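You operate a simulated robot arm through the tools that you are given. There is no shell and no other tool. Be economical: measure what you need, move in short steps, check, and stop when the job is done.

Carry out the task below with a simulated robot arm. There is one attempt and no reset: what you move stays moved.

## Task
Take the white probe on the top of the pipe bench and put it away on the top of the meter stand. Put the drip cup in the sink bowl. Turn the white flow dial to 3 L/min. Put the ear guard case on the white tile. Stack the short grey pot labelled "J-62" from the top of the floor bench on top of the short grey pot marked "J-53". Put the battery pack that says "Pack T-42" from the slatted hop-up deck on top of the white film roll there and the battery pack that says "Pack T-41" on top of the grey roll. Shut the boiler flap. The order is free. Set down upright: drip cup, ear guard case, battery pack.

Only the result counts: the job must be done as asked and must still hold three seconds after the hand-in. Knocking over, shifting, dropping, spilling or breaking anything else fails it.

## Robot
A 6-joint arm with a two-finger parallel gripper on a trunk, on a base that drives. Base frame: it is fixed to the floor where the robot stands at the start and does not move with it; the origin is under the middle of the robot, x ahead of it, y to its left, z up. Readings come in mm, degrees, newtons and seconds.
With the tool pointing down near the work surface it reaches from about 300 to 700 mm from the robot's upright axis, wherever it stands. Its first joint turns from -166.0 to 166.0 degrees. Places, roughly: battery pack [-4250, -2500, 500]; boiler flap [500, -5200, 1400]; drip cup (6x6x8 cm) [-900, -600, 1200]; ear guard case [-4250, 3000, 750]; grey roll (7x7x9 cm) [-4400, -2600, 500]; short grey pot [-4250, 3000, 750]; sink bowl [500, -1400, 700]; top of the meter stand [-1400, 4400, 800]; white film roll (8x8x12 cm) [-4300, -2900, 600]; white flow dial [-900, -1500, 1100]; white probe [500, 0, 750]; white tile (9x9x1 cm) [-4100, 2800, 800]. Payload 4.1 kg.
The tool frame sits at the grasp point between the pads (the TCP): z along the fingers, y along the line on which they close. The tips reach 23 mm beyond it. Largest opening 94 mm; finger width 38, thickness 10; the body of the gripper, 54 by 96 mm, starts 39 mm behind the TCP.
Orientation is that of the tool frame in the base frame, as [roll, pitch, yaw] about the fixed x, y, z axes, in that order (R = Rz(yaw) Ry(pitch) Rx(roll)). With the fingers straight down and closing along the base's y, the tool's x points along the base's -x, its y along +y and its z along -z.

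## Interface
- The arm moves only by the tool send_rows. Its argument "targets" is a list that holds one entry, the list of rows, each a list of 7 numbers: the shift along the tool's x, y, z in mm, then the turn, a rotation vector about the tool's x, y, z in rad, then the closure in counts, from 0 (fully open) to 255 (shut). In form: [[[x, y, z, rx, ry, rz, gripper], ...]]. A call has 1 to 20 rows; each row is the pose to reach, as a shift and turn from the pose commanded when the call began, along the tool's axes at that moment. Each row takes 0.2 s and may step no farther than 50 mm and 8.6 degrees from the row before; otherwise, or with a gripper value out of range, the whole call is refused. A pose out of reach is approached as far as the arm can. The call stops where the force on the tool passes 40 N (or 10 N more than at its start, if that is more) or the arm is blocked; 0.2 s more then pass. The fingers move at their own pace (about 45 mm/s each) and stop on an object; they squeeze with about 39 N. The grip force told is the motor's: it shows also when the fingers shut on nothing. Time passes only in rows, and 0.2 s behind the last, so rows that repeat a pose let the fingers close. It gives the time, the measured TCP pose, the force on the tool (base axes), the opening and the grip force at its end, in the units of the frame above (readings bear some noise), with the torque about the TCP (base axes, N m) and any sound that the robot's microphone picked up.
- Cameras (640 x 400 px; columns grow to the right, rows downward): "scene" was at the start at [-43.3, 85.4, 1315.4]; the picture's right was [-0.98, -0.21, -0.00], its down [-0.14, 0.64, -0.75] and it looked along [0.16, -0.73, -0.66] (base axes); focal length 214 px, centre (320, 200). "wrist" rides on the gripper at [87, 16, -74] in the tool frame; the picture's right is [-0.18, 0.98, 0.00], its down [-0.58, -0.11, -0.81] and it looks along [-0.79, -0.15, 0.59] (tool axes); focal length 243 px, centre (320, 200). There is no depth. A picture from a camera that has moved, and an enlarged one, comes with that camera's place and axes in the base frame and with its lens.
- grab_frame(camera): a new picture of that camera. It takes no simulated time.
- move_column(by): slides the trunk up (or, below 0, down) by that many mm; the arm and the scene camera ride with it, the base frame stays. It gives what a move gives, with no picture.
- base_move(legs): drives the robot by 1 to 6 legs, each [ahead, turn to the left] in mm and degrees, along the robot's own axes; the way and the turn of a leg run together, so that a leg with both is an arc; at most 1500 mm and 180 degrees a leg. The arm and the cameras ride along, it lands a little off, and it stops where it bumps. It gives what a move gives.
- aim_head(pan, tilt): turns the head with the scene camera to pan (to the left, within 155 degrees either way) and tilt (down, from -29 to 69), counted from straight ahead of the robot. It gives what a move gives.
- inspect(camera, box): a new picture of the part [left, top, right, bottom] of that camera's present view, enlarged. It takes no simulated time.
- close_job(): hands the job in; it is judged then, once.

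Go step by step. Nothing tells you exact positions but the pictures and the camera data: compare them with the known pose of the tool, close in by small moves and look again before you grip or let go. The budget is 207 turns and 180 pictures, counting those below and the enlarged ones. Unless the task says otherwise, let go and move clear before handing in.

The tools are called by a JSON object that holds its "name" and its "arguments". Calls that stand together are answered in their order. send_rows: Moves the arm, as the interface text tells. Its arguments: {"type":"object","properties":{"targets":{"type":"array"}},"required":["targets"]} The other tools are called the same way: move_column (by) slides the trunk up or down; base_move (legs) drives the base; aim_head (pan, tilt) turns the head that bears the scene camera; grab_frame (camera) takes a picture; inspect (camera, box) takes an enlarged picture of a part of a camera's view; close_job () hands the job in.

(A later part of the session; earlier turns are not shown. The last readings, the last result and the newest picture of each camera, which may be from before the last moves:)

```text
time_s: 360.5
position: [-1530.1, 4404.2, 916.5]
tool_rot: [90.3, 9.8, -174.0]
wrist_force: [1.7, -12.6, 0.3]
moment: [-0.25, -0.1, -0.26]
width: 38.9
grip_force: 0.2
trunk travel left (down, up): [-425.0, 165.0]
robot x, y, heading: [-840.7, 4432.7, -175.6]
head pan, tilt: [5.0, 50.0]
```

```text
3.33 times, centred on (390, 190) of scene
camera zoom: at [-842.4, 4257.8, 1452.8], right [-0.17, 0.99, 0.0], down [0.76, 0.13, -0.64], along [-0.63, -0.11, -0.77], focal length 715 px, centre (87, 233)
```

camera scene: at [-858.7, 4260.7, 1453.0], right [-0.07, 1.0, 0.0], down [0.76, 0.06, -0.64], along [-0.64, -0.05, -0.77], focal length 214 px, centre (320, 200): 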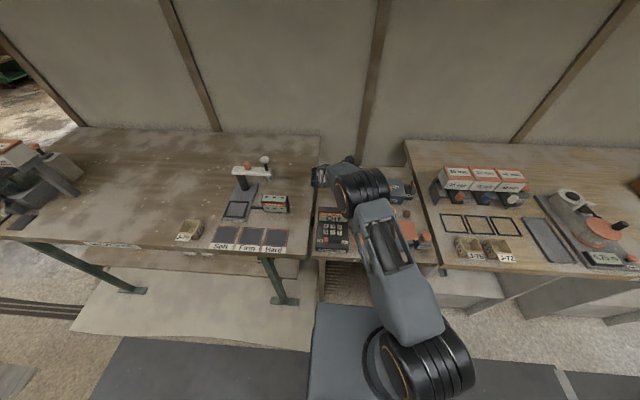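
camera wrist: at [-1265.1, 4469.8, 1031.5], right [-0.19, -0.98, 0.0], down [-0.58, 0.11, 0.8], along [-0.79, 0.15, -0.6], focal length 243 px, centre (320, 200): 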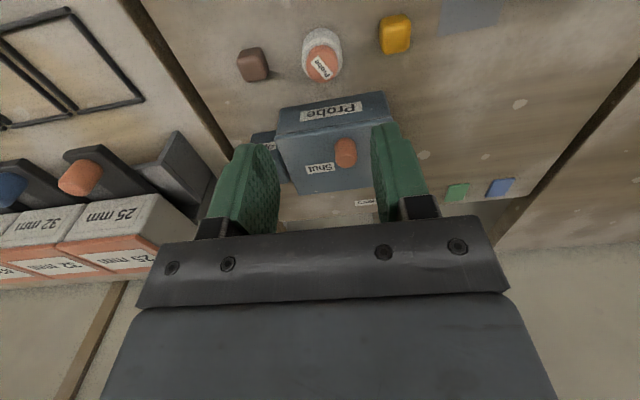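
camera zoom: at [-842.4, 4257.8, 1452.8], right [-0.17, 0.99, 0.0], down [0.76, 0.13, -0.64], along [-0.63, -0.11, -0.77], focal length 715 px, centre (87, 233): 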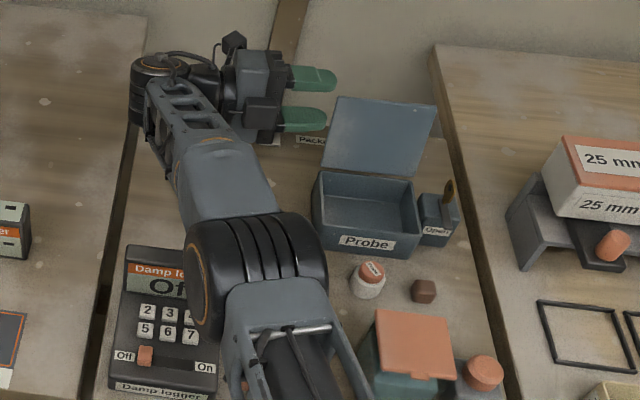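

Lid stays open and hand is clear. Lift by trunk, then re-orient.

{"name": "move_column", "arguments": {"by": 130}}

{"name": "inspect", "arguments": {"camera": "scene", "box": [310, 130, 470, 250]}}

```text
time_s: 362.1
position: [-1530.2, 4405.8, 1046.6]
tool_rot: [90.4, 9.8, -174.1]
wrist_force: [-0.4, -0.3, -0.5]
moment: [-0.01, 0.01, 0.03]
width: 38.9
grip_force: 0.1
trunk travel left (down, up): [-555.0, 35.0]
robot x, y, heading: [-841.5, 4432.7, -175.4]
head pan, tilt: [5.0, 50.0]
```

```text
3.33 times, centred on (390, 190) of scene
camera zoom: at [-842.7, 4259.2, 1582.9], right [-0.17, 0.99, 0.0], down [0.76, 0.13, -0.64], along [-0.63, -0.11, -0.77], focal length 715 px, centre (87, 233)
```

zoom: 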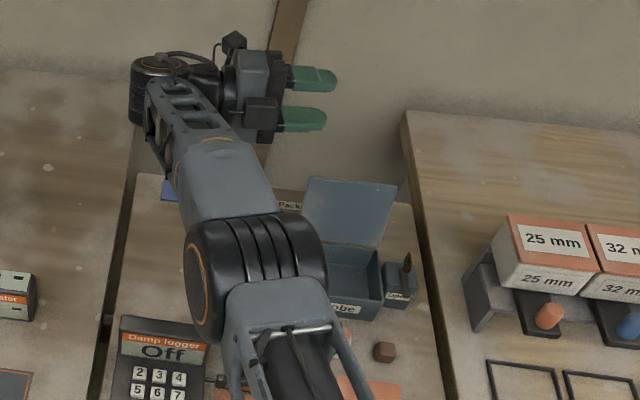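

{"name": "send_rows", "arguments": {"targets": [[[-8, 4, 0, 0, 0, 0.134, 115], [-16, 8, 0, 0, 0, 0.267, 115], [-24, 12, 0, 0, 0, 0.401, 115], [-32, 16, 0, 0, 0, 0.534, 115], [-42, 20, 0, 0, 0, 0.668, 115], [-52, 24, 0, 0, 0, 0.802, 115], [-62, 26, 0, 0, 0, 0.935, 115], [-72, 26, 0, 0, 0, 1.069, 115], [-80, 26, 0, 0, 0, 1.202, 115], [-85, 26, 0, 0, 0, 1.336, 115], [-85, 26, 0, 0, 0, 1.47, 115], [-85, 26, 0, 0, 0, 1.603, 115], [-85, 26, 0, 0, 0, 1.737, 115]]]}}

```text
time_s: 364.9
position: [-1451.0, 4413.5, 1086.1]
tool_rot: [160.6, -89.6, 115.4]
wrist_force: [0.5, -0.7, 0.0]
moment: [-0.01, 0.01, -0.02]
width: 51.5
grip_force: 0.0
trunk travel left (down, up): [-555.0, 35.0]
robot x, y, heading: [-835.4, 4433.1, -175.0]
head pan, tilt: [5.0, 50.0]
```

{"name": "send_rows", "arguments": {"targets": [[[0, 8, -2, 0, -0.131, 0, 115], [0, 16, -4, 0, -0.262, 0, 115], [0, 24, -6, 0, -0.393, 0, 115], [0, 32, -8, 0, -0.524, 0, 115], [0, 40, -10, 0, -0.654, 0, 115], [0, 48, -12, 0, -0.785, 0, 115], [0, 56, -14, 0, -0.916, 0, 115], [0, 64, -16, 0, -1.047, 0, 115], [0, 72, -18, 0, -1.178, 0, 115], [0, 80, -20, 0, -1.309, 0, 115], [0, 88, -20, 0, -1.44, 0, 115], [0, 96, -20, 0, -1.571, 0, 115]]]}}

{"name": "send_rows", "arguments": {"targets": [[[8, 0, 0, 0, 0, 0.138, 115], [16, 0, 0, 0, 0, 0.276, 115], [24, 0, 0, 0, 0, 0.415, 115], [32, 0, 0, 0, 0, 0.553, 115], [40, 0, 0, 0, 0, 0.691, 115], [48, 0, 0, 0, 0, 0.829, 115], [56, 0, 0, 0, 0, 0.967, 115], [64, 0, 10, 0, 0, 1.105, 115], [72, 0, 20, 0, 0, 1.244, 115], [80, 0, 40, 0, 0, 1.382, 115], [90, 0, 70, 0, 0, 1.52, 115], [98, 0, 100, 0, 0, 1.658, 115]]]}}

{"name": "grab_frame", "arguments": {"camera": "wrist"}}

```text
time_s: 367.5
position: [-1353.2, 4404.5, 1088.5]
tool_rot: [179.8, 0.6, 95.9]
wrist_force: [-0.3, 0.9, -0.4]
moment: [0.01, -0.04, -0.05]
width: 51.7
grip_force: 0.1
trunk travel left (down, up): [-555.0, 35.0]
robot x, y, heading: [-838.7, 4432.4, -175.5]
head pan, tilt: [5.0, 50.0]
```

```text
time_s: 370.1
position: [-1363.4, 4502.7, 986.2]
tool_rot: [179.7, -0.2, 0.9]
wrist_force: [-0.6, 0.9, -0.2]
moment: [0.02, 0.01, -0.03]
width: 51.7
grip_force: 0.1
trunk travel left (down, up): [-555.0, 35.0]
robot x, y, heading: [-838.4, 4432.9, -175.4]
head pan, tilt: [5.0, 50.0]
```

```text
53 pictures are left
camera wrist: at [-1276.2, 4487.0, 1061.1], right [-0.17, -0.99, 0.01], down [-0.59, 0.11, 0.8], along [-0.79, 0.13, -0.6], focal length 243 px, centre (320, 200)
```

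wrist: 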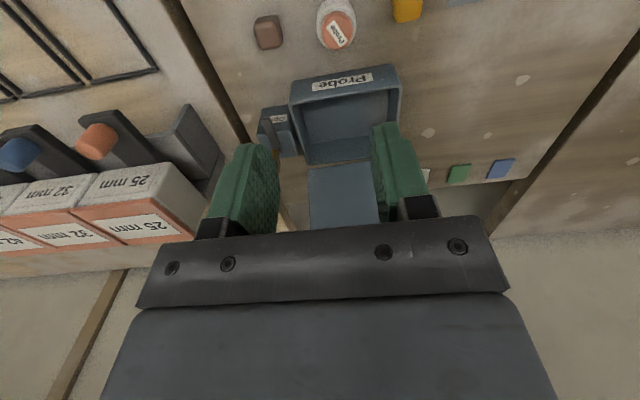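

The box is open. Pick up the probe.

{"name": "send_rows", "arguments": {"targets": [[[9, 17, 30, 0, 0, 0, 115], [9, 17, 70, 0, 0, 0, 115], [9, 17, 110, 0, 0, 0, 115], [9, 17, 140, 0, 0, 0, 115], [9, 17, 154, 0, 0, 0, 115], [9, 17, 154, 0, 0, 0, 255], [9, 17, 154, 0, 0, 0, 255], [9, 17, 154, 0, 0, 0, 255], [9, 17, 120, 0, 0, 0, 255], [9, 17, 80, 0, 0, 0, 255], [9, 17, 40, 0, 0, 0, 255]]]}}

{"name": "grab_frame", "arguments": {"camera": "wrist"}}

```text
time_s: 372.5
position: [-1354.7, 4484.2, 946.1]
tool_rot: [179.6, -0.3, 1.1]
wrist_force: [0.6, 0.3, -0.9]
moment: [0.0, -0.03, -0.04]
width: 32.1
grip_force: 39.5
trunk travel left (down, up): [-555.0, 35.0]
robot x, y, heading: [-838.6, 4432.4, -175.1]
head pan, tilt: [5.0, 50.0]
```

```text
52 pictures are left
camera wrist: at [-1266.4, 4470.0, 1021.3], right [-0.17, -0.99, 0.01], down [-0.59, 0.1, 0.8], along [-0.79, 0.13, -0.6], focal length 243 px, centre (320, 200)
```

wrist: 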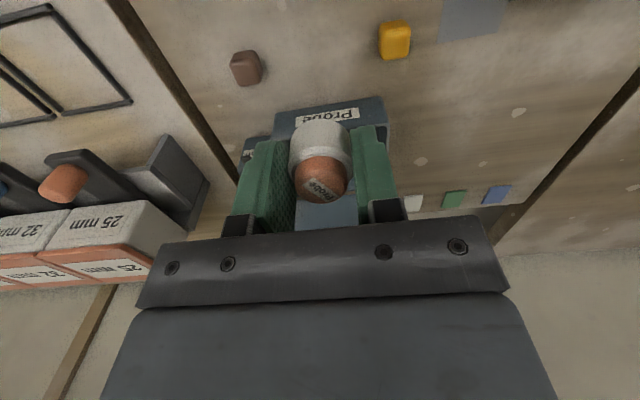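

{"name": "send_rows", "arguments": {"targets": [[[-43, -1, 0, 0, 0, 0, 255], [-86, -2, 0, 0, 0, 0, 255], [-86, -2, 40, 0, 0, 0, 255], [-86, -2, 80, 0, 0, 0, 255], [-86, -2, 100, 0, 0, 0, 255], [-86, -2, 104, 0, 0, 0, 255], [-86, -2, 107, 0, 0, 0, 255], [-86, -2, 110, 0, 0, 0, 255], [-86, -2, 112, 0, 0, 0, 255], [-86, -2, 114, 0, 0, 0, 255], [-86, -2, 116, 0, 0, 0, 255]]]}}

{"name": "grab_frame", "arguments": {"camera": "wrist"}}

```text
time_s: 374.9
position: [-1440.1, 4484.5, 833.3]
tool_rot: [179.7, 0.3, 1.1]
wrist_force: [0.0, 0.7, 38.9]
moment: [0.03, 0.04, -0.02]
width: 31.9
grip_force: 39.0
trunk travel left (down, up): [-555.0, 35.0]
robot x, y, heading: [-835.3, 4432.6, -175.3]
head pan, tilt: [5.0, 50.0]
```

```text
51 pictures are left
camera wrist: at [-1352.4, 4469.3, 908.4], right [-0.17, -0.99, 0.01], down [-0.58, 0.1, 0.81], along [-0.8, 0.13, -0.59], focal length 243 px, centre (320, 200)
```

wrist: 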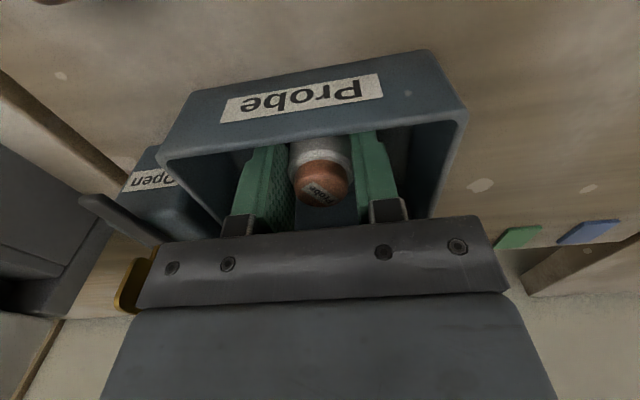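

Probe is in the box. Release and rise; then close the lid from behind with shut fingers.

{"name": "send_rows", "arguments": {"targets": [[[0, 0, -2, 0, 0, 0, 160], [0, 0, -2, 0, 0, 0, 115], [0, 0, -2, 0, 0, 0, 115], [0, 0, -40, 0, 0, 0, 115], [0, 0, -85, 0, 0, 0, 115], [0, 0, -130, 0, 0, 0, 200], [0, 0, -160, 0, 0, 0, 255], [0, -20, -165, 0, 0, 0, 255]]]}}

{"name": "base_move", "arguments": {"legs": [[15, 0]]}}

{"name": "grab_frame", "arguments": {"camera": "wrist"}}

```text
time_s: 376.7
position: [-1439.3, 4505.7, 993.6]
tool_rot: [179.5, -0.3, 0.9]
wrist_force: [-0.5, 0.1, 0.0]
moment: [-0.03, -0.02, -0.04]
width: 0.0
grip_force: 19.2
trunk travel left (down, up): [-555.0, 35.0]
robot x, y, heading: [-838.1, 4434.1, -175.3]
head pan, tilt: [5.0, 50.0]
```

```text
time_s: 377.5
position: [-1456.7, 4504.4, 993.3]
tool_rot: [179.6, -0.3, 0.9]
wrist_force: [-0.6, -0.2, 0.0]
moment: [-0.02, -0.05, -0.02]
width: 0.1
grip_force: 38.4
trunk travel left (down, up): [-555.0, 35.0]
robot x, y, heading: [-853.6, 4432.9, -175.3]
head pan, tilt: [5.0, 50.0]
```

```text
50 pictures are left
camera wrist: at [-1369.8, 4489.1, 1068.4], right [-0.17, -0.99, 0.01], down [-0.59, 0.1, 0.8], along [-0.79, 0.13, -0.6], focal length 243 px, centre (320, 200)
```

wrist: 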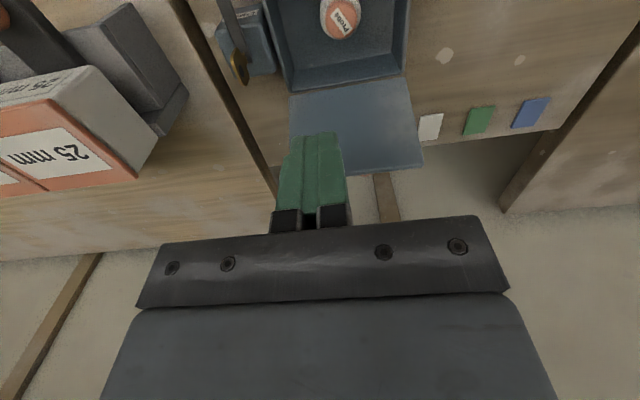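

Probe sits inside. The lid leans back ~114°, so I'll tilt the tool slightly to reach behind it.

{"name": "send_rows", "arguments": {"targets": [[[-25, 14, -5, 0, -0.117, 0, 255], [-50, 28, -5, 0, -0.233, 0, 255], [-80, 42, -5, 0, -0.35, 0, 255], [-106, 56, -5, 0, -0.35, 0, 255]]]}}

{"name": "grab_frame", "arguments": {"camera": "wrist"}}

```text
time_s: 378.5
position: [-1560.7, 4445.1, 998.3]
tool_rot: [179.6, 19.7, 1.0]
wrist_force: [0.3, 0.2, 0.0]
moment: [0.01, 0.02, 0.01]
width: 0.1
grip_force: 38.6
trunk travel left (down, up): [-555.0, 35.0]
robot x, y, heading: [-854.0, 4433.5, -175.5]
head pan, tilt: [5.0, 50.0]
```

```text
49 pictures are left
camera wrist: at [-1453.8, 4430.8, 1039.0], right [-0.16, -0.99, 0.07], down [-0.28, 0.11, 0.95], along [-0.95, 0.13, -0.29], focal length 243 px, centre (320, 200)
```

wrist: 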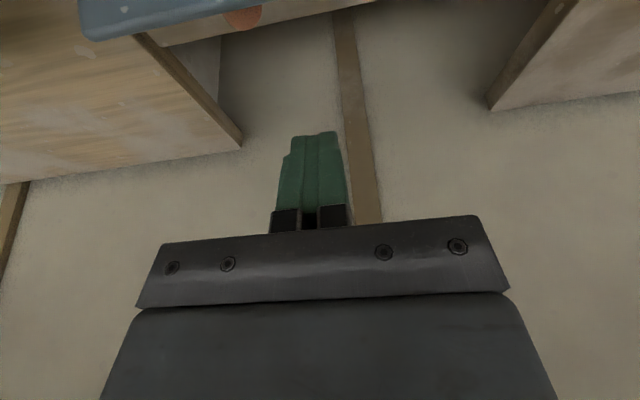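

{"name": "send_rows", "arguments": {"targets": [[[10, 0, 29, 0, 0, 0, 255], [21, 0, 58, 0, 0, 0, 255], [31, 0, 87, 0, 0, 0, 255], [45, 0, 82, 0, 0, 0, 255], [59, 0, 77, 0, 0, 0, 255], [73, 0, 72, 0, 0, 0, 255], [87, 0, 67, 0, 0, 0, 255], [101, 0, 62, 0, 0, 0, 255], [116, 0, 57, 0, 0, 0, 255], [130, 0, 50, 0, 0, 0, 255], [110, 0, 0, 0, 0, 0, 255]]]}}

{"name": "inspect", "arguments": {"camera": "scene", "box": [310, 150, 470, 270]}}

```text
refused: row 11 steps farther than a row can; nothing moved
```

```text
3.33 times, centred on (390, 210) of scene
camera zoom: at [-857.8, 4257.9, 1582.9], right [-0.17, 0.99, 0.0], down [0.76, 0.13, -0.64], along [-0.63, -0.11, -0.77], focal length 715 px, centre (87, 167)
```

zoom: 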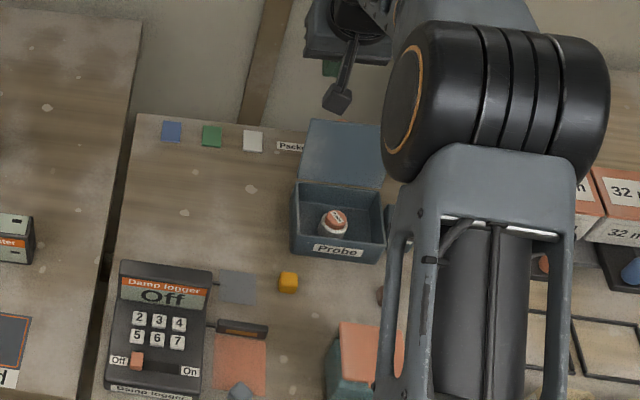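

{"name": "send_rows", "arguments": {"targets": [[[10, 0, 29, 0, 0, 0, 255], [21, 0, 58, 0, 0, 0, 255], [31, 0, 87, 0, 0, 0, 255], [45, 0, 82, 0, 0, 0, 255], [59, 0, 77, 0, 0, 0, 255], [73, 0, 72, 0, 0, 0, 255], [87, 0, 67, 0, 0, 0, 255], [101, 0, 62, 0, 0, 0, 255], [116, 0, 57, 0, 0, 0, 255], [130, 0, 50, 0, 0, 0, 255], [120, 0, 20, 0, 0, 0, 255]]]}}

{"name": "inspect", "arguments": {"camera": "scene", "box": [310, 150, 470, 270]}}

```text
time_s: 380.9
position: [-1454.3, 4447.3, 939.0]
tool_rot: [179.6, 19.7, 0.8]
wrist_force: [-0.3, 0.5, -0.5]
moment: [0.03, -0.01, 0.01]
width: 0.0
grip_force: 39.5
trunk travel left (down, up): [-555.0, 35.0]
robot x, y, heading: [-853.3, 4432.2, -175.1]
head pan, tilt: [5.0, 50.0]
```

```text
3.33 times, centred on (390, 210) of scene
camera zoom: at [-857.1, 4258.2, 1582.9], right [-0.17, 0.99, 0.0], down [0.76, 0.13, -0.64], along [-0.63, -0.11, -0.77], focal length 715 px, centre (87, 167)
```

zoom: 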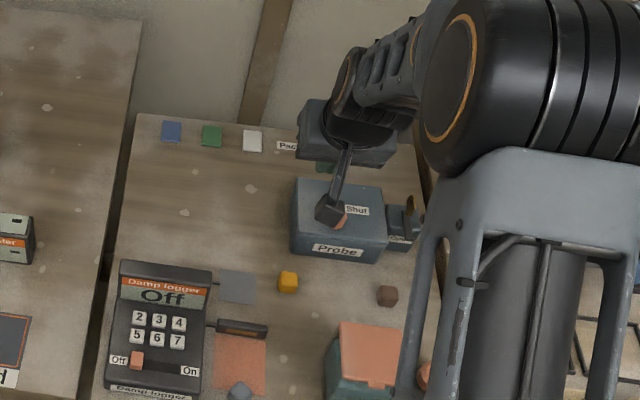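

Lid closed with the probe inside. I'll also return the latch to "Shut": go level above the key.

{"name": "send_rows", "arguments": {"targets": [[[-2, -28, -30, 0, 0.117, 0, 200], [-5, -60, -40, 0, 0.233, 0, 130], [-7, -95, -40, 0, 0.35, 0, 130], [-7, -115, -40, 0, 0.35, 0, 130]]]}}

{"name": "grab_frame", "arguments": {"camera": "wrist"}}

```text
time_s: 381.9
position: [-1450.3, 4564.0, 978.6]
tool_rot: [179.7, -0.4, 1.0]
wrist_force: [-0.3, 0.4, -0.2]
moment: [0.0, 0.0, 0.02]
width: 46.3
grip_force: 0.1
trunk travel left (down, up): [-555.0, 35.0]
robot x, y, heading: [-856.6, 4431.4, -175.4]
head pan, tilt: [5.0, 50.0]
```

```text
46 pictures are left
camera wrist: at [-1363.6, 4549.0, 1053.6], right [-0.17, -0.99, 0.01], down [-0.59, 0.1, 0.8], along [-0.79, 0.13, -0.6], focal length 243 px, centre (320, 200)
```

wrist: 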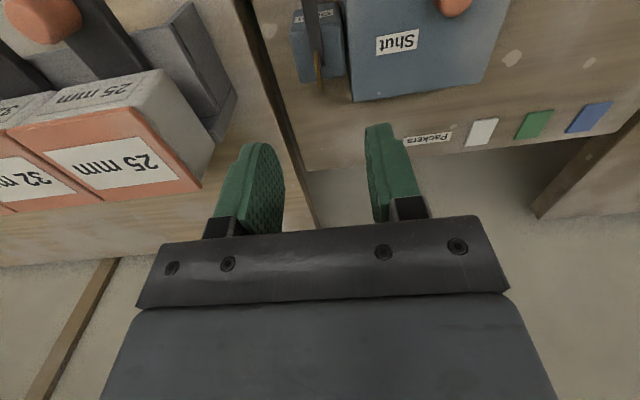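

{"name": "send_rows", "arguments": {"targets": [[[3, 0, 45, 0, 0, 0, 130], [3, 0, 87, 0, 0, 0, 130], [3, 0, 87, 0, 0, 0, 255], [3, 0, 87, 0, 0, 0, 255], [3, 0, 87, 0, 0, 0, 255], [3, 0, 87, 0, 0, 0, 255], [3, 0, 87, 0, 0, 0, 255]]]}}

{"name": "send_rows", "arguments": {"targets": [[[0, 0, 0, 0, 0, 0.131, 255], [0, 0, 0, 0, 0, 0.262, 255], [0, 0, 0, 0, 0, 0.393, 255], [0, 0, 0, 0, 0, 0.524, 255], [0, 0, 0, 0, 0, 0.654, 255], [0, 0, 0, 0, 0, 0.785, 255], [0, 0, 0, 0, 0, 0.916, 255], [0, 0, 0, 0, 0, 1.047, 255], [0, 0, 0, 0, 0, 1.178, 255], [0, 0, 0, 0, 0, 1.309, 255], [0, 0, 0, 0, 0, 1.44, 255], [0, 0, 0, 0, 0, 1.571, 255], [0, 0, 0, 0, 0, 1.571, 190], [0, 0, 0, 0, 0, 1.571, 130], [0, 0, -40, 0, 0, 1.571, 130], [0, 0, -85, 0, 0, 1.571, 130]]]}}

{"name": "grab_frame", "arguments": {"camera": "wrist"}}

```text
time_s: 383.5
position: [-1447.0, 4563.6, 891.7]
tool_rot: [179.7, -0.3, 0.9]
wrist_force: [-1.0, 8.2, -5.3]
moment: [0.63, 0.93, -0.44]
width: 2.3
grip_force: 44.6
trunk travel left (down, up): [-555.0, 35.0]
robot x, y, heading: [-854.4, 4430.2, -175.3]
head pan, tilt: [5.0, 50.0]
```

```text
time_s: 386.9
position: [-1445.4, 4562.9, 979.4]
tool_rot: [-179.6, -0.4, -89.2]
wrist_force: [0.1, 0.2, 0.2]
moment: [0.04, 0.01, -0.01]
width: 46.4
grip_force: 0.0
trunk travel left (down, up): [-555.0, 35.0]
robot x, y, heading: [-854.1, 4429.4, -175.5]
head pan, tilt: [5.0, 50.0]
```

```text
45 pictures are left
camera wrist: at [-1460.4, 4476.5, 1052.6], right [-0.99, 0.17, -0.01], down [0.09, 0.59, 0.8], along [0.14, 0.79, -0.6], focal length 243 px, centre (320, 200)
```

wrist: 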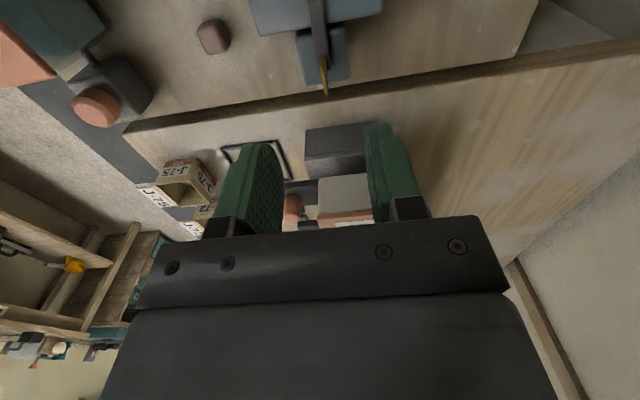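

Latched. Retract the arm, back out, and drive to the west area.

{"name": "send_rows", "arguments": {"targets": [[[0, 0, -30, 0, 0, 0, 0], [0, -45, -40, 0, 0, 0, 0], [0, -90, -40, 0, 0, 0, 0], [0, -135, -40, 0, 0, 0, 0], [0, -180, -40, 0, 0, 0, 0]]]}}

{"name": "base_move", "arguments": {"legs": [[-380, 0], [0, 86], [1500, 0], [560, 0], [0, -90]]}}

{"name": "aim_head", "arguments": {"pan": 0, "tilt": 22}}

{"name": "grab_frame", "arguments": {"camera": "scene"}}

```text
time_s: 388.1
position: [-1266.2, 4565.9, 1018.1]
tool_rot: [-179.7, -0.3, -89.0]
wrist_force: [-0.3, -1.0, 0.3]
moment: [-0.01, 0.05, 0.01]
width: 94.0
grip_force: 0.1
trunk travel left (down, up): [-555.0, 35.0]
robot x, y, heading: [-856.6, 4431.9, -175.2]
head pan, tilt: [5.0, 50.0]
```

```text
time_s: 407.9
position: [-859.1, 2552.7, 1016.3]
tool_rot: [-179.6, -0.4, -93.6]
wrist_force: [0.5, 0.8, -0.1]
moment: [0.0, -0.01, 0.0]
width: 93.8
grip_force: 0.1
trunk travel left (down, up): [-555.0, 35.0]
robot x, y, heading: [-456.8, 2381.0, -180.0]
head pan, tilt: [5.0, 50.0]
```

```text
time_s: 408.8
position: [-858.5, 2552.7, 1016.4]
tool_rot: [-179.7, -0.3, -93.5]
wrist_force: [-0.4, 0.7, -0.4]
moment: [0.02, -0.02, 0.01]
width: 94.0
grip_force: 0.1
trunk travel left (down, up): [-555.0, 35.0]
robot x, y, heading: [-456.6, 2386.3, -180.1]
head pan, tilt: [0.0, 22.0]
```

```text
44 pictures are left
camera scene: at [-490.8, 2220.3, 1625.2], right [0.0, 1.0, 0.0], down [0.38, 0.0, -0.93], along [-0.93, 0.0, -0.38], focal length 214 px, centre (320, 200)
```

scene: 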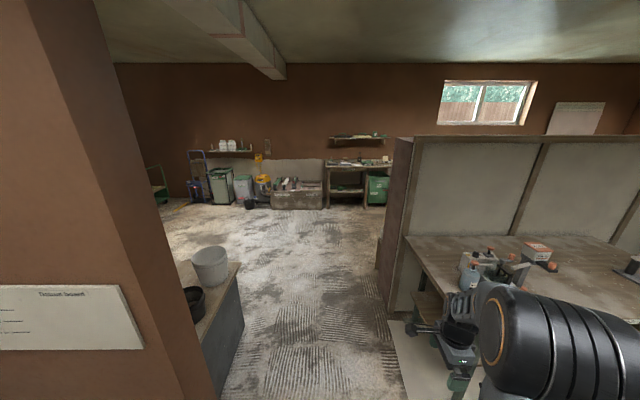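

Way is clear. Drive west and toward the floor bench.

{"name": "base_move", "arguments": {"legs": [[1500, 0], [450, 0], [0, -26], [1000, 0], [0, 26]]}}

{"name": "aim_head", "arguments": {"pan": 0, "tilt": 30}}

{"name": "grab_frame", "arguments": {"camera": "scene"}}

```text
time_s: 426.1
position: [-3711.8, 3013.0, 1017.3]
tool_rot: [-179.8, -0.5, -94.3]
wrist_force: [-0.4, -0.2, -0.2]
moment: [-0.01, -0.01, 0.01]
width: 93.9
grip_force: 0.1
trunk travel left (down, up): [-555.0, 35.0]
robot x, y, heading: [-3314.5, 2841.4, 179.2]
head pan, tilt: [0.0, 22.0]
```

```text
time_s: 426.8
position: [-3711.3, 3014.0, 1016.3]
tool_rot: [-179.7, -0.4, -94.2]
wrist_force: [0.1, 0.3, 0.4]
moment: [0.02, 0.01, -0.02]
width: 94.2
grip_force: 0.1
trunk travel left (down, up): [-555.0, 35.0]
robot x, y, heading: [-3315.5, 2840.3, 179.2]
head pan, tilt: [0.0, 30.0]
```

```text
43 pictures are left
camera scene: at [-3346.4, 2676.6, 1612.5], right [0.01, 1.0, 0.0], down [0.5, -0.01, -0.87], along [-0.87, 0.01, -0.5], focal length 214 px, centre (320, 200)
```

scene: 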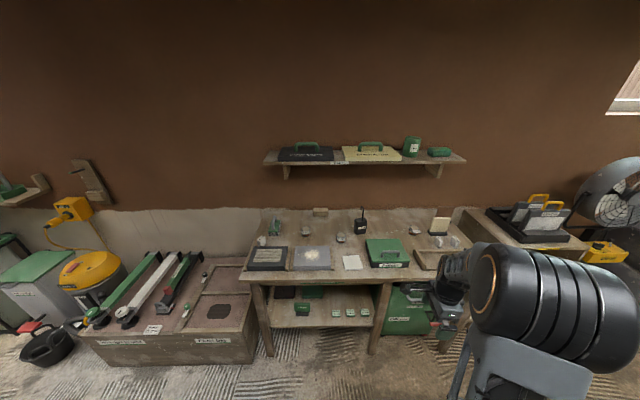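

{"name": "inspect", "arguments": {"camera": "scene", "box": [240, 190, 480, 340]}}

```text
2.67 times, centred on (360, 265) of scene
camera zoom: at [-3346.4, 2676.6, 1612.5], right [0.01, 1.0, 0.0], down [0.5, -0.01, -0.87], along [-0.87, 0.01, -0.5], focal length 572 px, centre (213, 27)
```

zoom: 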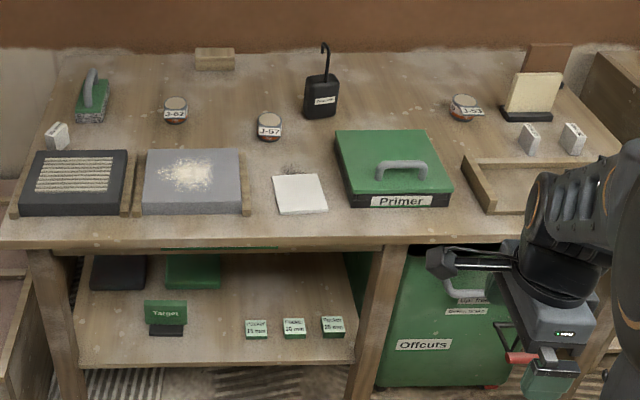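

{"name": "inspect", "arguments": {"camera": "scene", "box": [290, 195, 430, 285]}}

```text
4.44 times, centred on (360, 240) of scene
camera zoom: at [-3346.4, 2676.6, 1612.5], right [0.01, 1.0, 0.0], down [0.5, -0.01, -0.87], along [-0.87, 0.01, -0.5], focal length 953 px, centre (142, 22)
```

zoom: 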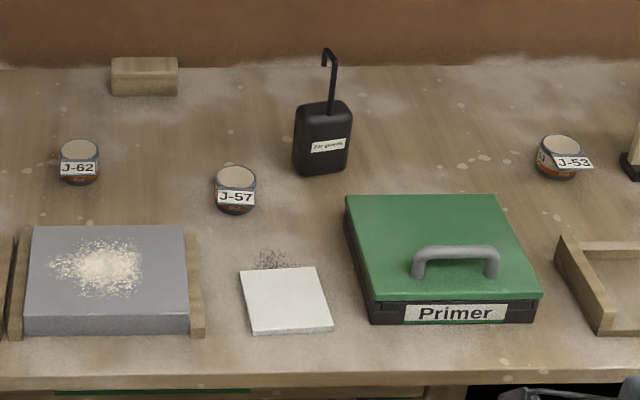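

The "Ear guards" case, white tile, and pots J-62/J-57/J-53 are identified. Drive up to the bench for the case.

{"name": "base_move", "arguments": {"legs": [[400, 0]]}}

{"name": "grab_frame", "arguments": {"camera": "wrist"}}

```text
time_s: 429.2
position: [-4112.6, 3015.9, 1015.7]
tool_rot: [-179.7, -0.3, -94.3]
wrist_force: [0.1, -0.6, -0.1]
moment: [0.02, 0.02, -0.01]
width: 93.9
grip_force: 0.2
trunk travel left (down, up): [-555.0, 35.0]
robot x, y, heading: [-3712.4, 2845.5, 179.6]
head pan, tilt: [0.0, 30.0]
```

```text
40 pictures are left
camera wrist: at [-4135.5, 2932.1, 1091.8], right [-0.97, 0.26, -0.01], down [0.15, 0.58, 0.8], along [0.21, 0.78, -0.6], focal length 243 px, centre (320, 200)
```

wrist: 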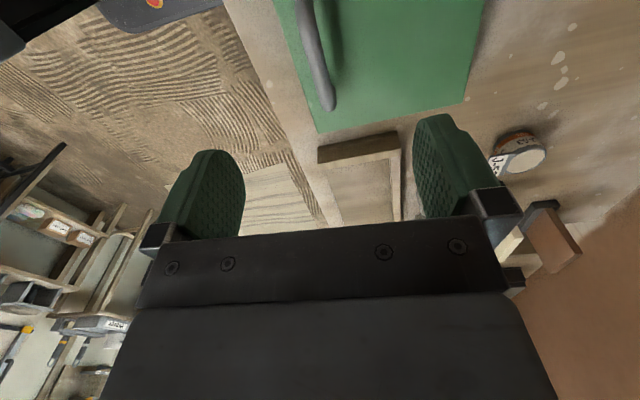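

Bench top z≈790. I'll move near the ear-guard case and look with the wrist camera.

{"name": "send_rows", "arguments": {"targets": [[[25, 41, 0, 0, 0, -0.02, 0], [50, 82, 0, 0, 0, -0.04, 0], [75, 123, 0, 0, 0, -0.06, 0], [100, 165, 0, 0, 0, -0.075, 0], [124, 207, 0, 0, 0, -0.075, 0]]]}}

{"name": "grab_frame", "arguments": {"camera": "wrist"}}

```text
time_s: 430.4
position: [-4329.2, 2908.0, 1015.8]
tool_rot: [-179.7, -0.3, -90.0]
wrist_force: [-0.2, -0.1, -0.5]
moment: [-0.04, 0.0, 0.0]
width: 93.8
grip_force: 0.1
trunk travel left (down, up): [-555.0, 35.0]
robot x, y, heading: [-3712.9, 2847.0, 179.6]
head pan, tilt: [0.0, 30.0]
```

```text
39 pictures are left
camera wrist: at [-4345.3, 2821.5, 1091.1], right [-0.98, 0.18, -0.01], down [0.1, 0.59, 0.8], along [0.15, 0.79, -0.6], focal length 243 px, centre (320, 200)
```

wrist: 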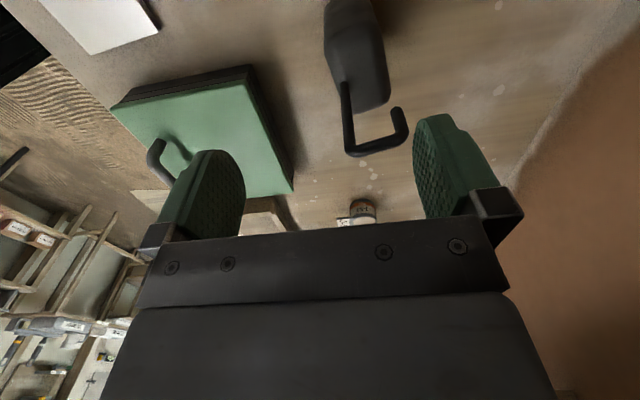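

{"name": "send_rows", "arguments": {"targets": [[[4, 14, 0, 0, 0, 0, 0], [6, 28, 30, 0, 0, 0, 0], [6, 28, 75, 0, 0, 0, 0]]]}}

{"name": "grab_frame", "arguments": {"camera": "wrist"}}

```text
time_s: 431.2
position: [-4356.4, 2902.4, 944.3]
tool_rot: [180.0, -0.4, -89.9]
wrist_force: [-0.9, 0.0, 8.3]
moment: [0.27, -0.03, 0.02]
width: 93.9
grip_force: 0.0
trunk travel left (down, up): [-555.0, 35.0]
robot x, y, heading: [-3714.7, 2845.4, 179.5]
head pan, tilt: [0.0, 30.0]
```

```text
38 pictures are left
camera wrist: at [-4371.6, 2815.9, 1019.0], right [-0.98, 0.18, 0.0], down [0.11, 0.59, 0.8], along [0.15, 0.79, -0.6], focal length 243 px, centre (320, 200)
```

wrist: 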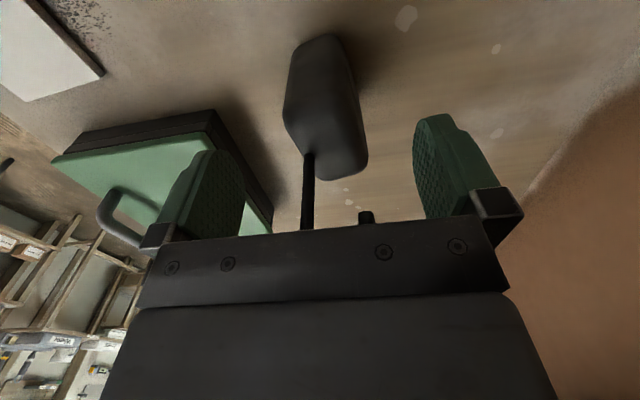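

The palm just touched the hook, so a top grip on the body won't work. I'll instead grip the planar hook itself (closing along y): raise and yaw to 0°.

{"name": "send_rows", "arguments": {"targets": [[[0, 0, -40, 0, 0, 0, 0], [0, 0, -85, 0, 0, 0, 0], [0, 0, -105, 0, 0, -0.131, 0], [-5, 0, -105, 0, 0, -0.262, 60], [-10, 0, -105, 0, 0, -0.393, 100], [-15, 1, -105, 0, 0, -0.524, 100], [-20, 1, -105, 0, 0, -0.654, 100], [-25, 1, -105, 0, 0, -0.785, 100], [-30, 2, -105, 0, 0, -0.916, 100], [-35, 2, -105, 0, 0, -1.047, 100], [-39, 2, -105, 0, 0, -1.178, 100], [-39, 2, -105, 0, 0, -1.309, 100], [-39, 2, -105, 0, 0, -1.44, 100], [-39, 2, -105, 0, 0, -1.571, 100]]]}}

{"name": "grab_frame", "arguments": {"camera": "wrist"}}

```text
time_s: 434.2
position: [-4358.6, 2941.5, 1046.1]
tool_rot: [179.6, -0.2, 0.2]
wrist_force: [-0.1, 0.0, 0.4]
moment: [-0.02, -0.03, 0.0]
width: 57.3
grip_force: 0.1
trunk travel left (down, up): [-555.0, 35.0]
robot x, y, heading: [-3712.1, 2846.4, 179.5]
head pan, tilt: [0.0, 30.0]
```

```text
37 pictures are left
camera wrist: at [-4272.1, 2926.1, 1121.2], right [-0.18, -0.98, 0.01], down [-0.59, 0.11, 0.8], along [-0.79, 0.14, -0.6], focal length 243 px, centre (320, 200)
```

wrist: 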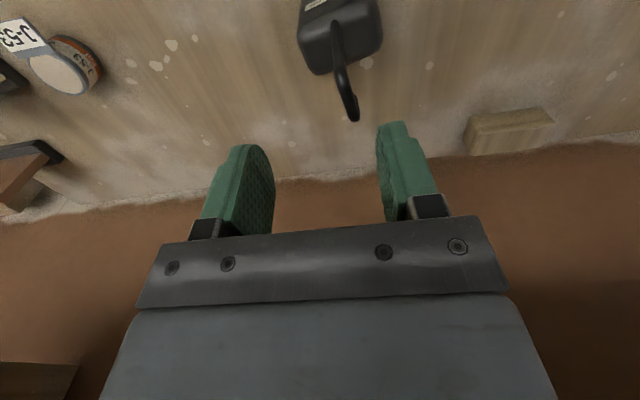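

The hook is at y≈2924. Shift, lower around the hook and close.

{"name": "send_rows", "arguments": {"targets": [[[0, 17, 0, 0, 0, 0, 100], [0, 17, 40, 0, 0, 0, 100], [0, 17, 65, 0, 0, 0, 100]]]}}

{"name": "grab_frame", "arguments": {"camera": "wrist"}}

```text
time_s: 435.1
position: [-4358.8, 2925.5, 980.4]
tool_rot: [179.6, -0.3, 0.1]
wrist_force: [-1.0, -0.4, 0.3]
moment: [-0.02, -0.03, -0.04]
width: 56.9
grip_force: 0.0
trunk travel left (down, up): [-555.0, 35.0]
robot x, y, heading: [-3715.7, 2846.0, 179.3]
head pan, tilt: [0.0, 30.0]
```

```text
36 pictures are left
camera wrist: at [-4271.7, 2908.6, 1056.5], right [-0.18, -0.98, 0.01], down [-0.59, 0.11, 0.8], along [-0.79, 0.14, -0.6], focal length 243 px, centre (320, 200)
```

wrist: 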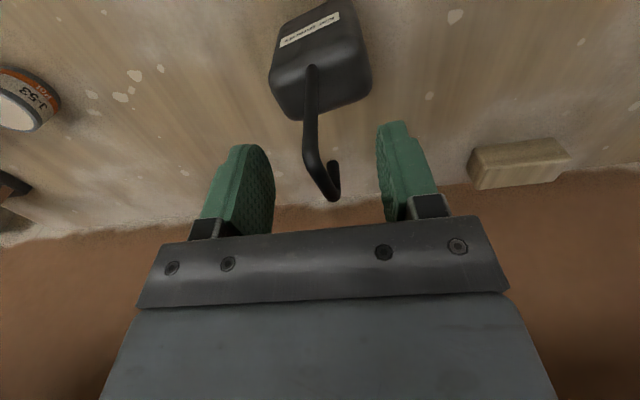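

{"name": "send_rows", "arguments": {"targets": [[[0, 1, 14, 0, 0, 0, 100], [0, 1, 14, 0, 0, 0, 255], [0, 1, 14, 0, 0, 0, 255], [0, 1, 14, 0, 0, 0, 255], [0, 1, 14, 0, 0, 0, 255], [0, 1, 14, 0, 0, 0, 255]]]}}

{"name": "send_rows", "arguments": {"targets": [[[0, 0, -10, 0, 0, 0, 255], [0, 0, -30, 0, 0, 0, 255], [0, 0, -50, 0, 0, 0, 255]]]}}

{"name": "grab_frame", "arguments": {"camera": "wrist"}}

```text
time_s: 436.4
position: [-4357.1, 2923.9, 968.1]
tool_rot: [179.7, -0.2, 0.1]
wrist_force: [1.2, 1.3, 0.3]
moment: [0.21, 0.02, 0.0]
width: 7.8
grip_force: 38.9
trunk travel left (down, up): [-555.0, 35.0]
robot x, y, heading: [-3713.8, 2849.1, 179.5]
head pan, tilt: [0.0, 30.0]
```

```text
time_s: 437.2
position: [-4358.0, 2923.0, 1018.0]
tool_rot: [179.6, -0.3, 0.1]
wrist_force: [0.4, -0.6, -2.8]
moment: [0.03, -0.01, -0.01]
width: 7.9
grip_force: 39.0
trunk travel left (down, up): [-555.0, 35.0]
robot x, y, heading: [-3713.3, 2847.2, 179.3]
head pan, tilt: [0.0, 30.0]
```

```text
35 pictures are left
camera wrist: at [-4271.8, 2907.8, 1093.2], right [-0.18, -0.98, 0.01], down [-0.59, 0.11, 0.8], along [-0.79, 0.14, -0.6], focal length 243 px, centre (320, 200)
```

wrist: 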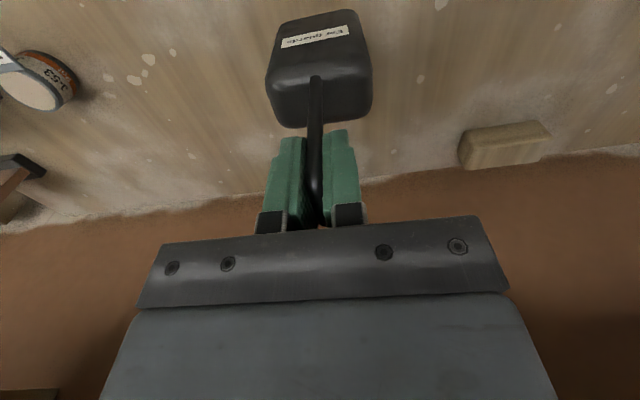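

Case is held by its hook. Raise, move around the primer case, and over the tile.

{"name": "send_rows", "arguments": {"targets": [[[0, 0, -40, 0, 0, 0, 255], [0, 44, -45, 0, 0, 0, 255], [0, 87, -45, 0, 0, 0, 255], [48, 87, -45, 0, 0, 0, 255], [96, 87, -45, 0, 0, 0, 255], [144, 87, -45, 0, 0, 0, 255], [192, 87, -45, 0, 0, 0, 255], [241, 87, -45, 0, 0, 0, 255], [241, 87, -45, 0, 0, 0, 255]]]}}

{"name": "grab_frame", "arguments": {"camera": "wrist"}}

{"name": "inspect", "arguments": {"camera": "scene", "box": [240, 200, 480, 350]}}

```text
time_s: 439.2
position: [-4117.0, 2839.2, 1063.2]
tool_rot: [179.6, -0.3, 0.1]
wrist_force: [0.2, 0.1, -2.7]
moment: [0.02, 0.0, 0.03]
width: 7.8
grip_force: 39.0
trunk travel left (down, up): [-555.0, 35.0]
robot x, y, heading: [-3714.5, 2846.7, 179.5]
head pan, tilt: [0.0, 30.0]
```

```text
34 pictures are left
camera wrist: at [-4030.5, 2822.6, 1138.2], right [-0.18, -0.98, 0.01], down [-0.59, 0.11, 0.8], along [-0.79, 0.14, -0.6], focal length 243 px, centre (320, 200)
```

wrist: 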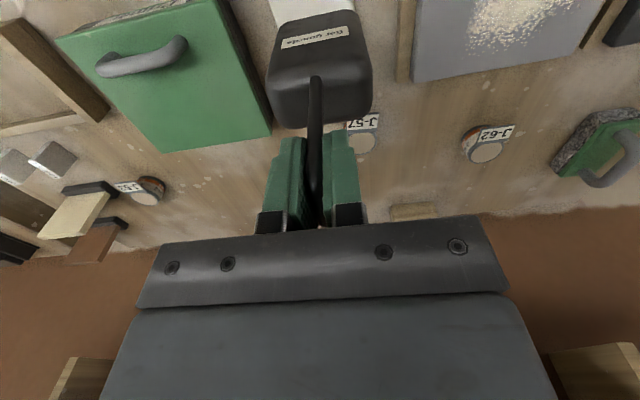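

```text
2.67 times, centred on (360, 275) of scene
camera zoom: at [-3746.5, 2680.5, 1612.5], right [0.01, 1.0, 0.0], down [0.5, 0.0, -0.87], along [-0.87, 0.01, -0.5], focal length 572 px, centre (213, 0)
```

zoom: 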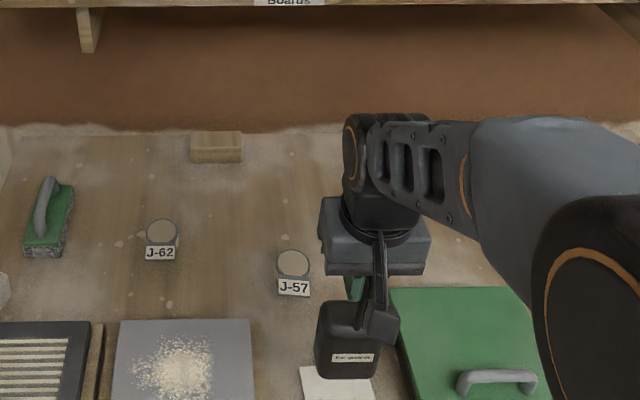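

Tile centre is about (-4119,2845). Correct slightly and lower to contact.

{"name": "send_rows", "arguments": {"targets": [[[10, -5, 30, 0, 0, 0, 255], [10, -5, 60, 0, 0, 0, 255], [10, -5, 74, 0, 0, 0, 255], [10, -5, 78, 0, 0, 0, 255], [10, -5, 81, 0, 0, 0, 255], [10, -5, 84, 0, 0, 0, 255], [10, -5, 86, 0, 0, 0, 255], [10, -5, 88, 0, 0, 0, 255], [10, -5, 90, 0, 0, 0, 255], [10, -5, 92, 0, 0, 0, 255]]]}}

{"name": "grab_frame", "arguments": {"camera": "wrist"}}

```text
time_s: 441.4
position: [-4107.7, 2840.5, 972.6]
tool_rot: [179.7, 0.0, 0.1]
wrist_force: [0.1, -0.6, 25.6]
moment: [0.61, 0.18, 0.09]
width: 7.5
grip_force: 39.3
trunk travel left (down, up): [-555.0, 35.0]
robot x, y, heading: [-3713.7, 2843.9, 179.6]
head pan, tilt: [0.0, 30.0]
```

```text
32 pictures are left
camera wrist: at [-4020.2, 2825.5, 1048.3], right [-0.18, -0.98, 0.01], down [-0.58, 0.11, 0.81], along [-0.79, 0.14, -0.59], focal length 243 px, centre (320, 200)
```

wrist: 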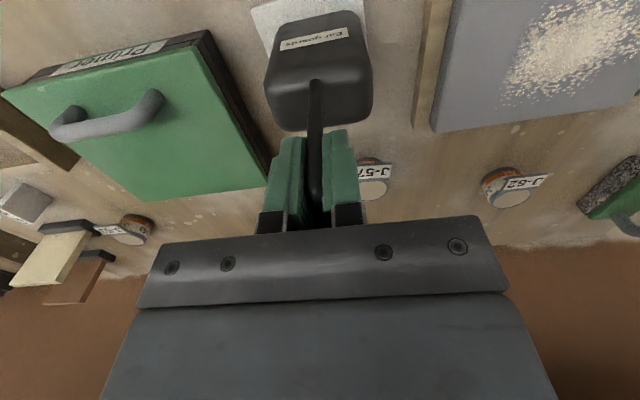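

On the tile. Release and rise.

{"name": "send_rows", "arguments": {"targets": [[[0, 0, -1, 0, 0, 0, 200], [0, 0, -1, 0, 0, 0, 140], [0, 0, -1, 0, 0, 0, 100], [0, 0, -40, 0, 0, 0, 100], [0, 0, -85, 0, 0, 0, 100], [0, 0, -120, 0, 0, 0, 100]]]}}

{"name": "grab_frame", "arguments": {"camera": "wrist"}}

```text
time_s: 442.9
position: [-4108.1, 2841.8, 1092.4]
tool_rot: [179.6, -0.3, 0.0]
wrist_force: [-0.5, -0.3, -0.4]
moment: [-0.02, 0.04, 0.03]
width: 57.1
grip_force: 0.1
trunk travel left (down, up): [-555.0, 35.0]
robot x, y, heading: [-3712.3, 2846.8, 179.6]
head pan, tilt: [0.0, 30.0]
```

```text
31 pictures are left
camera wrist: at [-4021.3, 2826.1, 1168.2], right [-0.18, -0.98, 0.01], down [-0.59, 0.11, 0.8], along [-0.79, 0.14, -0.6], focal length 243 px, centre (320, 200)
```

wrist: 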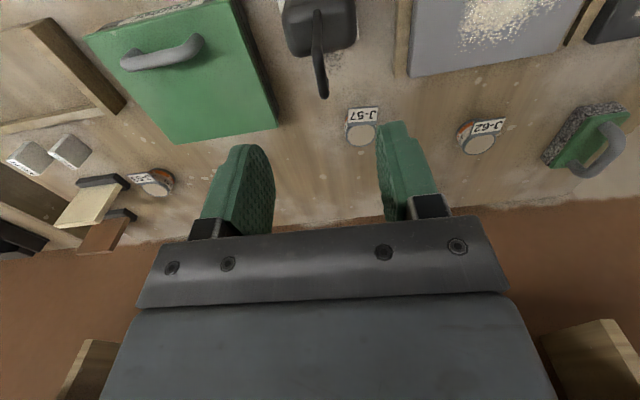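

Case stands on the tile. Now J-62: move over it.

{"name": "send_rows", "arguments": {"targets": [[[-34, 33, 10, 0, 0, 0, 20], [-68, 66, 20, 0, 0, 0, 20], [-102, 99, 30, 0, 0, 0, 20], [-136, 132, 40, 0, 0, 0, 20], [-170, 165, 60, 0, 0, 0, 20], [-204, 198, 85, 0, 0, 0, 20], [-224, 222, 115, 0, 0, 0, 20], [-236, 236, 155, 0, 0, 0, 20]]]}}

{"name": "grab_frame", "arguments": {"camera": "wrist"}}

```text
refused: row 5 steps farther than a row can; nothing moved
```

```text
30 pictures are left
camera wrist: at [-4021.3, 2826.1, 1168.2], right [-0.18, -0.98, 0.01], down [-0.59, 0.11, 0.8], along [-0.79, 0.14, -0.6], focal length 243 px, centre (320, 200)
```

wrist: 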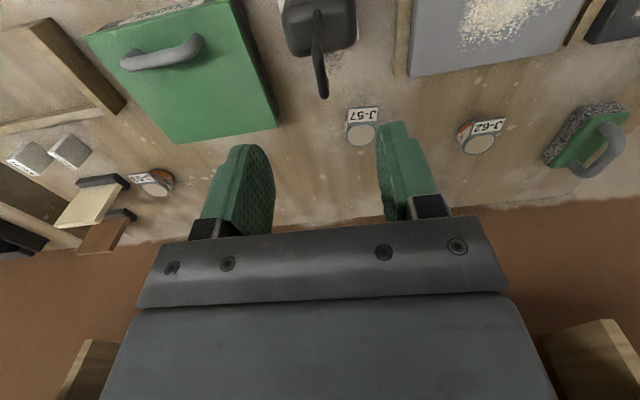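

{"name": "send_rows", "arguments": {"targets": [[[-30, 30, 0, 0, 0, 0, 20], [-60, 60, 0, 0, 0, 0, 20], [-90, 90, 0, 0, 0, 0, 20], [-120, 120, 10, 0, 0, 0, 20], [-150, 150, 30, 0, 0, 0, 20], [-180, 180, 55, 0, 0, 0, 20], [-210, 208, 80, 0, 0, 0, 20], [-230, 230, 110, 0, 0, 0, 20], [-236, 236, 150, 0, 0, 0, 20]]]}}

{"name": "grab_frame", "arguments": {"camera": "wrist"}}

```text
time_s: 444.9
position: [-4342.7, 2605.2, 942.4]
tool_rot: [179.6, -0.3, 0.1]
wrist_force: [-0.2, 0.0, 0.3]
moment: [0.0, 0.01, 0.03]
width: 86.6
grip_force: 0.0
trunk travel left (down, up): [-555.0, 35.0]
robot x, y, heading: [-3715.0, 2844.5, 179.9]
head pan, tilt: [0.0, 30.0]
```

```text
29 pictures are left
camera wrist: at [-4256.3, 2588.9, 1016.7], right [-0.18, -0.98, 0.01], down [-0.59, 0.11, 0.8], along [-0.79, 0.14, -0.6], focal length 243 px, centre (320, 200)
```

wrist: 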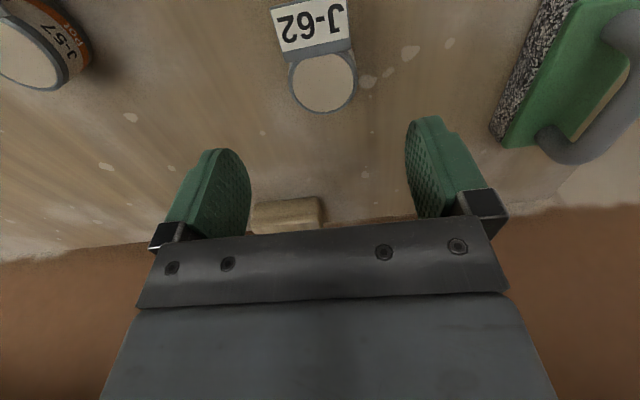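

{"name": "send_rows", "arguments": {"targets": [[[-6, 2, 45, 0, 0, 0, 20], [-6, 2, 90, 0, 0, 0, 20], [-6, 2, 114, 0, 0, 0, 20], [-6, 2, 114, 0, 0, 0, 140], [-6, 2, 114, 0, 0, 0, 255], [-6, 2, 114, 0, 0, 0, 255], [-6, 2, 114, 0, 0, 0, 255], [-6, 2, 80, 0, 0, 0, 255], [-6, 2, 40, 0, 0, 0, 255], [0, 0, 0, 0, 0, 0, 255]]]}}

{"name": "grab_frame", "arguments": {"camera": "wrist"}}

```text
time_s: 447.1
position: [-4342.0, 2605.6, 945.1]
tool_rot: [179.5, -0.2, 0.0]
wrist_force: [0.0, 0.6, -0.3]
moment: [-0.03, 0.03, -0.02]
width: 51.2
grip_force: 39.4
trunk travel left (down, up): [-555.0, 35.0]
robot x, y, heading: [-3715.1, 2845.1, 179.5]
head pan, tilt: [0.0, 30.0]
```

```text
28 pictures are left
camera wrist: at [-4255.4, 2589.3, 1018.6], right [-0.18, -0.98, 0.01], down [-0.59, 0.11, 0.8], along [-0.79, 0.14, -0.6], focal length 243 px, centre (320, 200)
```

wrist: 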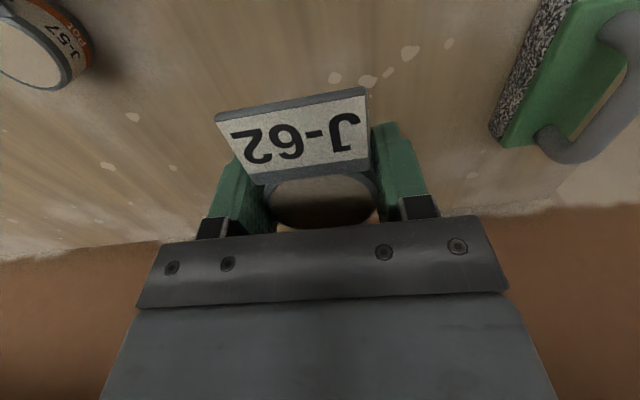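

J-62 is gripped. Retract, raise, and shift the base to face J-53.

{"name": "send_rows", "arguments": {"targets": [[[40, 0, -30, 0, 0, 0, 255], [80, 0, -60, 0, 0, 0, 255], [120, 0, -90, 0, 0, 0, 255], [160, 0, -100, 0, 0, 0, 255], [200, 0, -100, 0, 0, 0, 255]]]}}

{"name": "base_move", "arguments": {"legs": [[-300, 0], [0, -90], [345, 0], [0, 90], [300, 0]]}}

{"name": "grab_frame", "arguments": {"camera": "wrist"}}

```text
time_s: 448.2
position: [-4141.8, 2605.8, 1045.5]
tool_rot: [179.6, -0.3, 0.2]
wrist_force: [0.1, 0.1, -0.2]
moment: [0.01, 0.0, 0.01]
width: 50.8
grip_force: 38.9
trunk travel left (down, up): [-555.0, 35.0]
robot x, y, heading: [-3715.4, 2843.7, 179.5]
head pan, tilt: [0.0, 30.0]
```

```text
time_s: 461.4
position: [-4140.2, 2942.8, 1045.8]
tool_rot: [179.6, -0.3, 0.3]
wrist_force: [0.0, 0.4, -1.3]
moment: [-0.01, 0.03, -0.01]
width: 50.9
grip_force: 38.8
trunk travel left (down, up): [-555.0, 35.0]
robot x, y, heading: [-3712.3, 3182.6, 179.7]
head pan, tilt: [0.0, 30.0]
```

```text
27 pictures are left
camera wrist: at [-4053.6, 2928.0, 1120.1], right [-0.18, -0.98, 0.01], down [-0.59, 0.11, 0.8], along [-0.79, 0.14, -0.6], focal length 243 px, centre (320, 200)
```

wrist: 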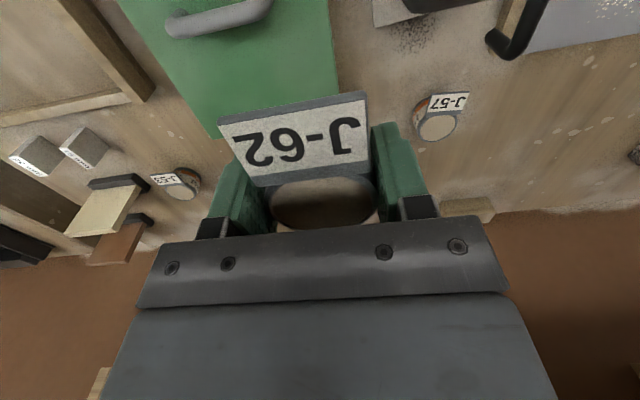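

J-53 is at about (-4336,3233). Move above it and check.

{"name": "send_rows", "arguments": {"targets": [[[-24, -36, 0, 0, 0, 0, 255], [-48, -72, 0, 0, 0, 0, 255], [-72, -108, 0, 0, 0, 0, 255], [-96, -144, 0, 0, 0, 0, 255], [-120, -180, 0, 0, 0, 0, 255], [-144, -216, 0, 0, 0, 0, 255], [-168, -252, 15, 0, 0, 0, 255], [-192, -286, 35, 0, 0, 0, 255], [-192, -286, 80, 0, 0, 0, 255]]]}}

{"name": "grab_frame", "arguments": {"camera": "wrist"}}

```text
time_s: 463.4
position: [-4333.5, 3230.0, 960.5]
tool_rot: [179.6, -0.3, 0.1]
wrist_force: [-0.6, -0.3, 0.0]
moment: [-0.02, -0.01, 0.01]
width: 51.0
grip_force: 38.8
trunk travel left (down, up): [-555.0, 35.0]
robot x, y, heading: [-3709.5, 3184.4, 179.6]
head pan, tilt: [0.0, 30.0]
```

```text
26 pictures are left
camera wrist: at [-4247.1, 3213.6, 1036.0], right [-0.18, -0.98, 0.01], down [-0.59, 0.11, 0.8], along [-0.79, 0.14, -0.6], focal length 243 px, centre (320, 200)
```

wrist: 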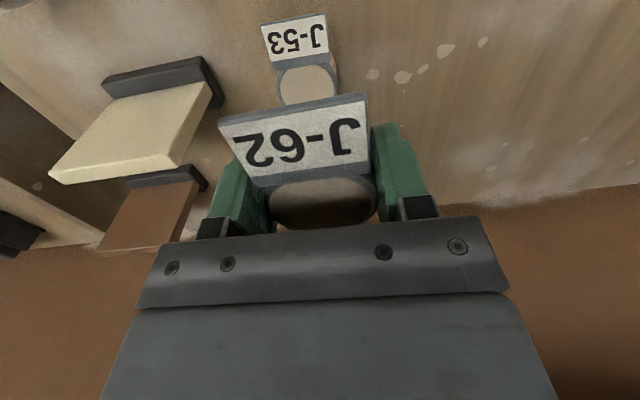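

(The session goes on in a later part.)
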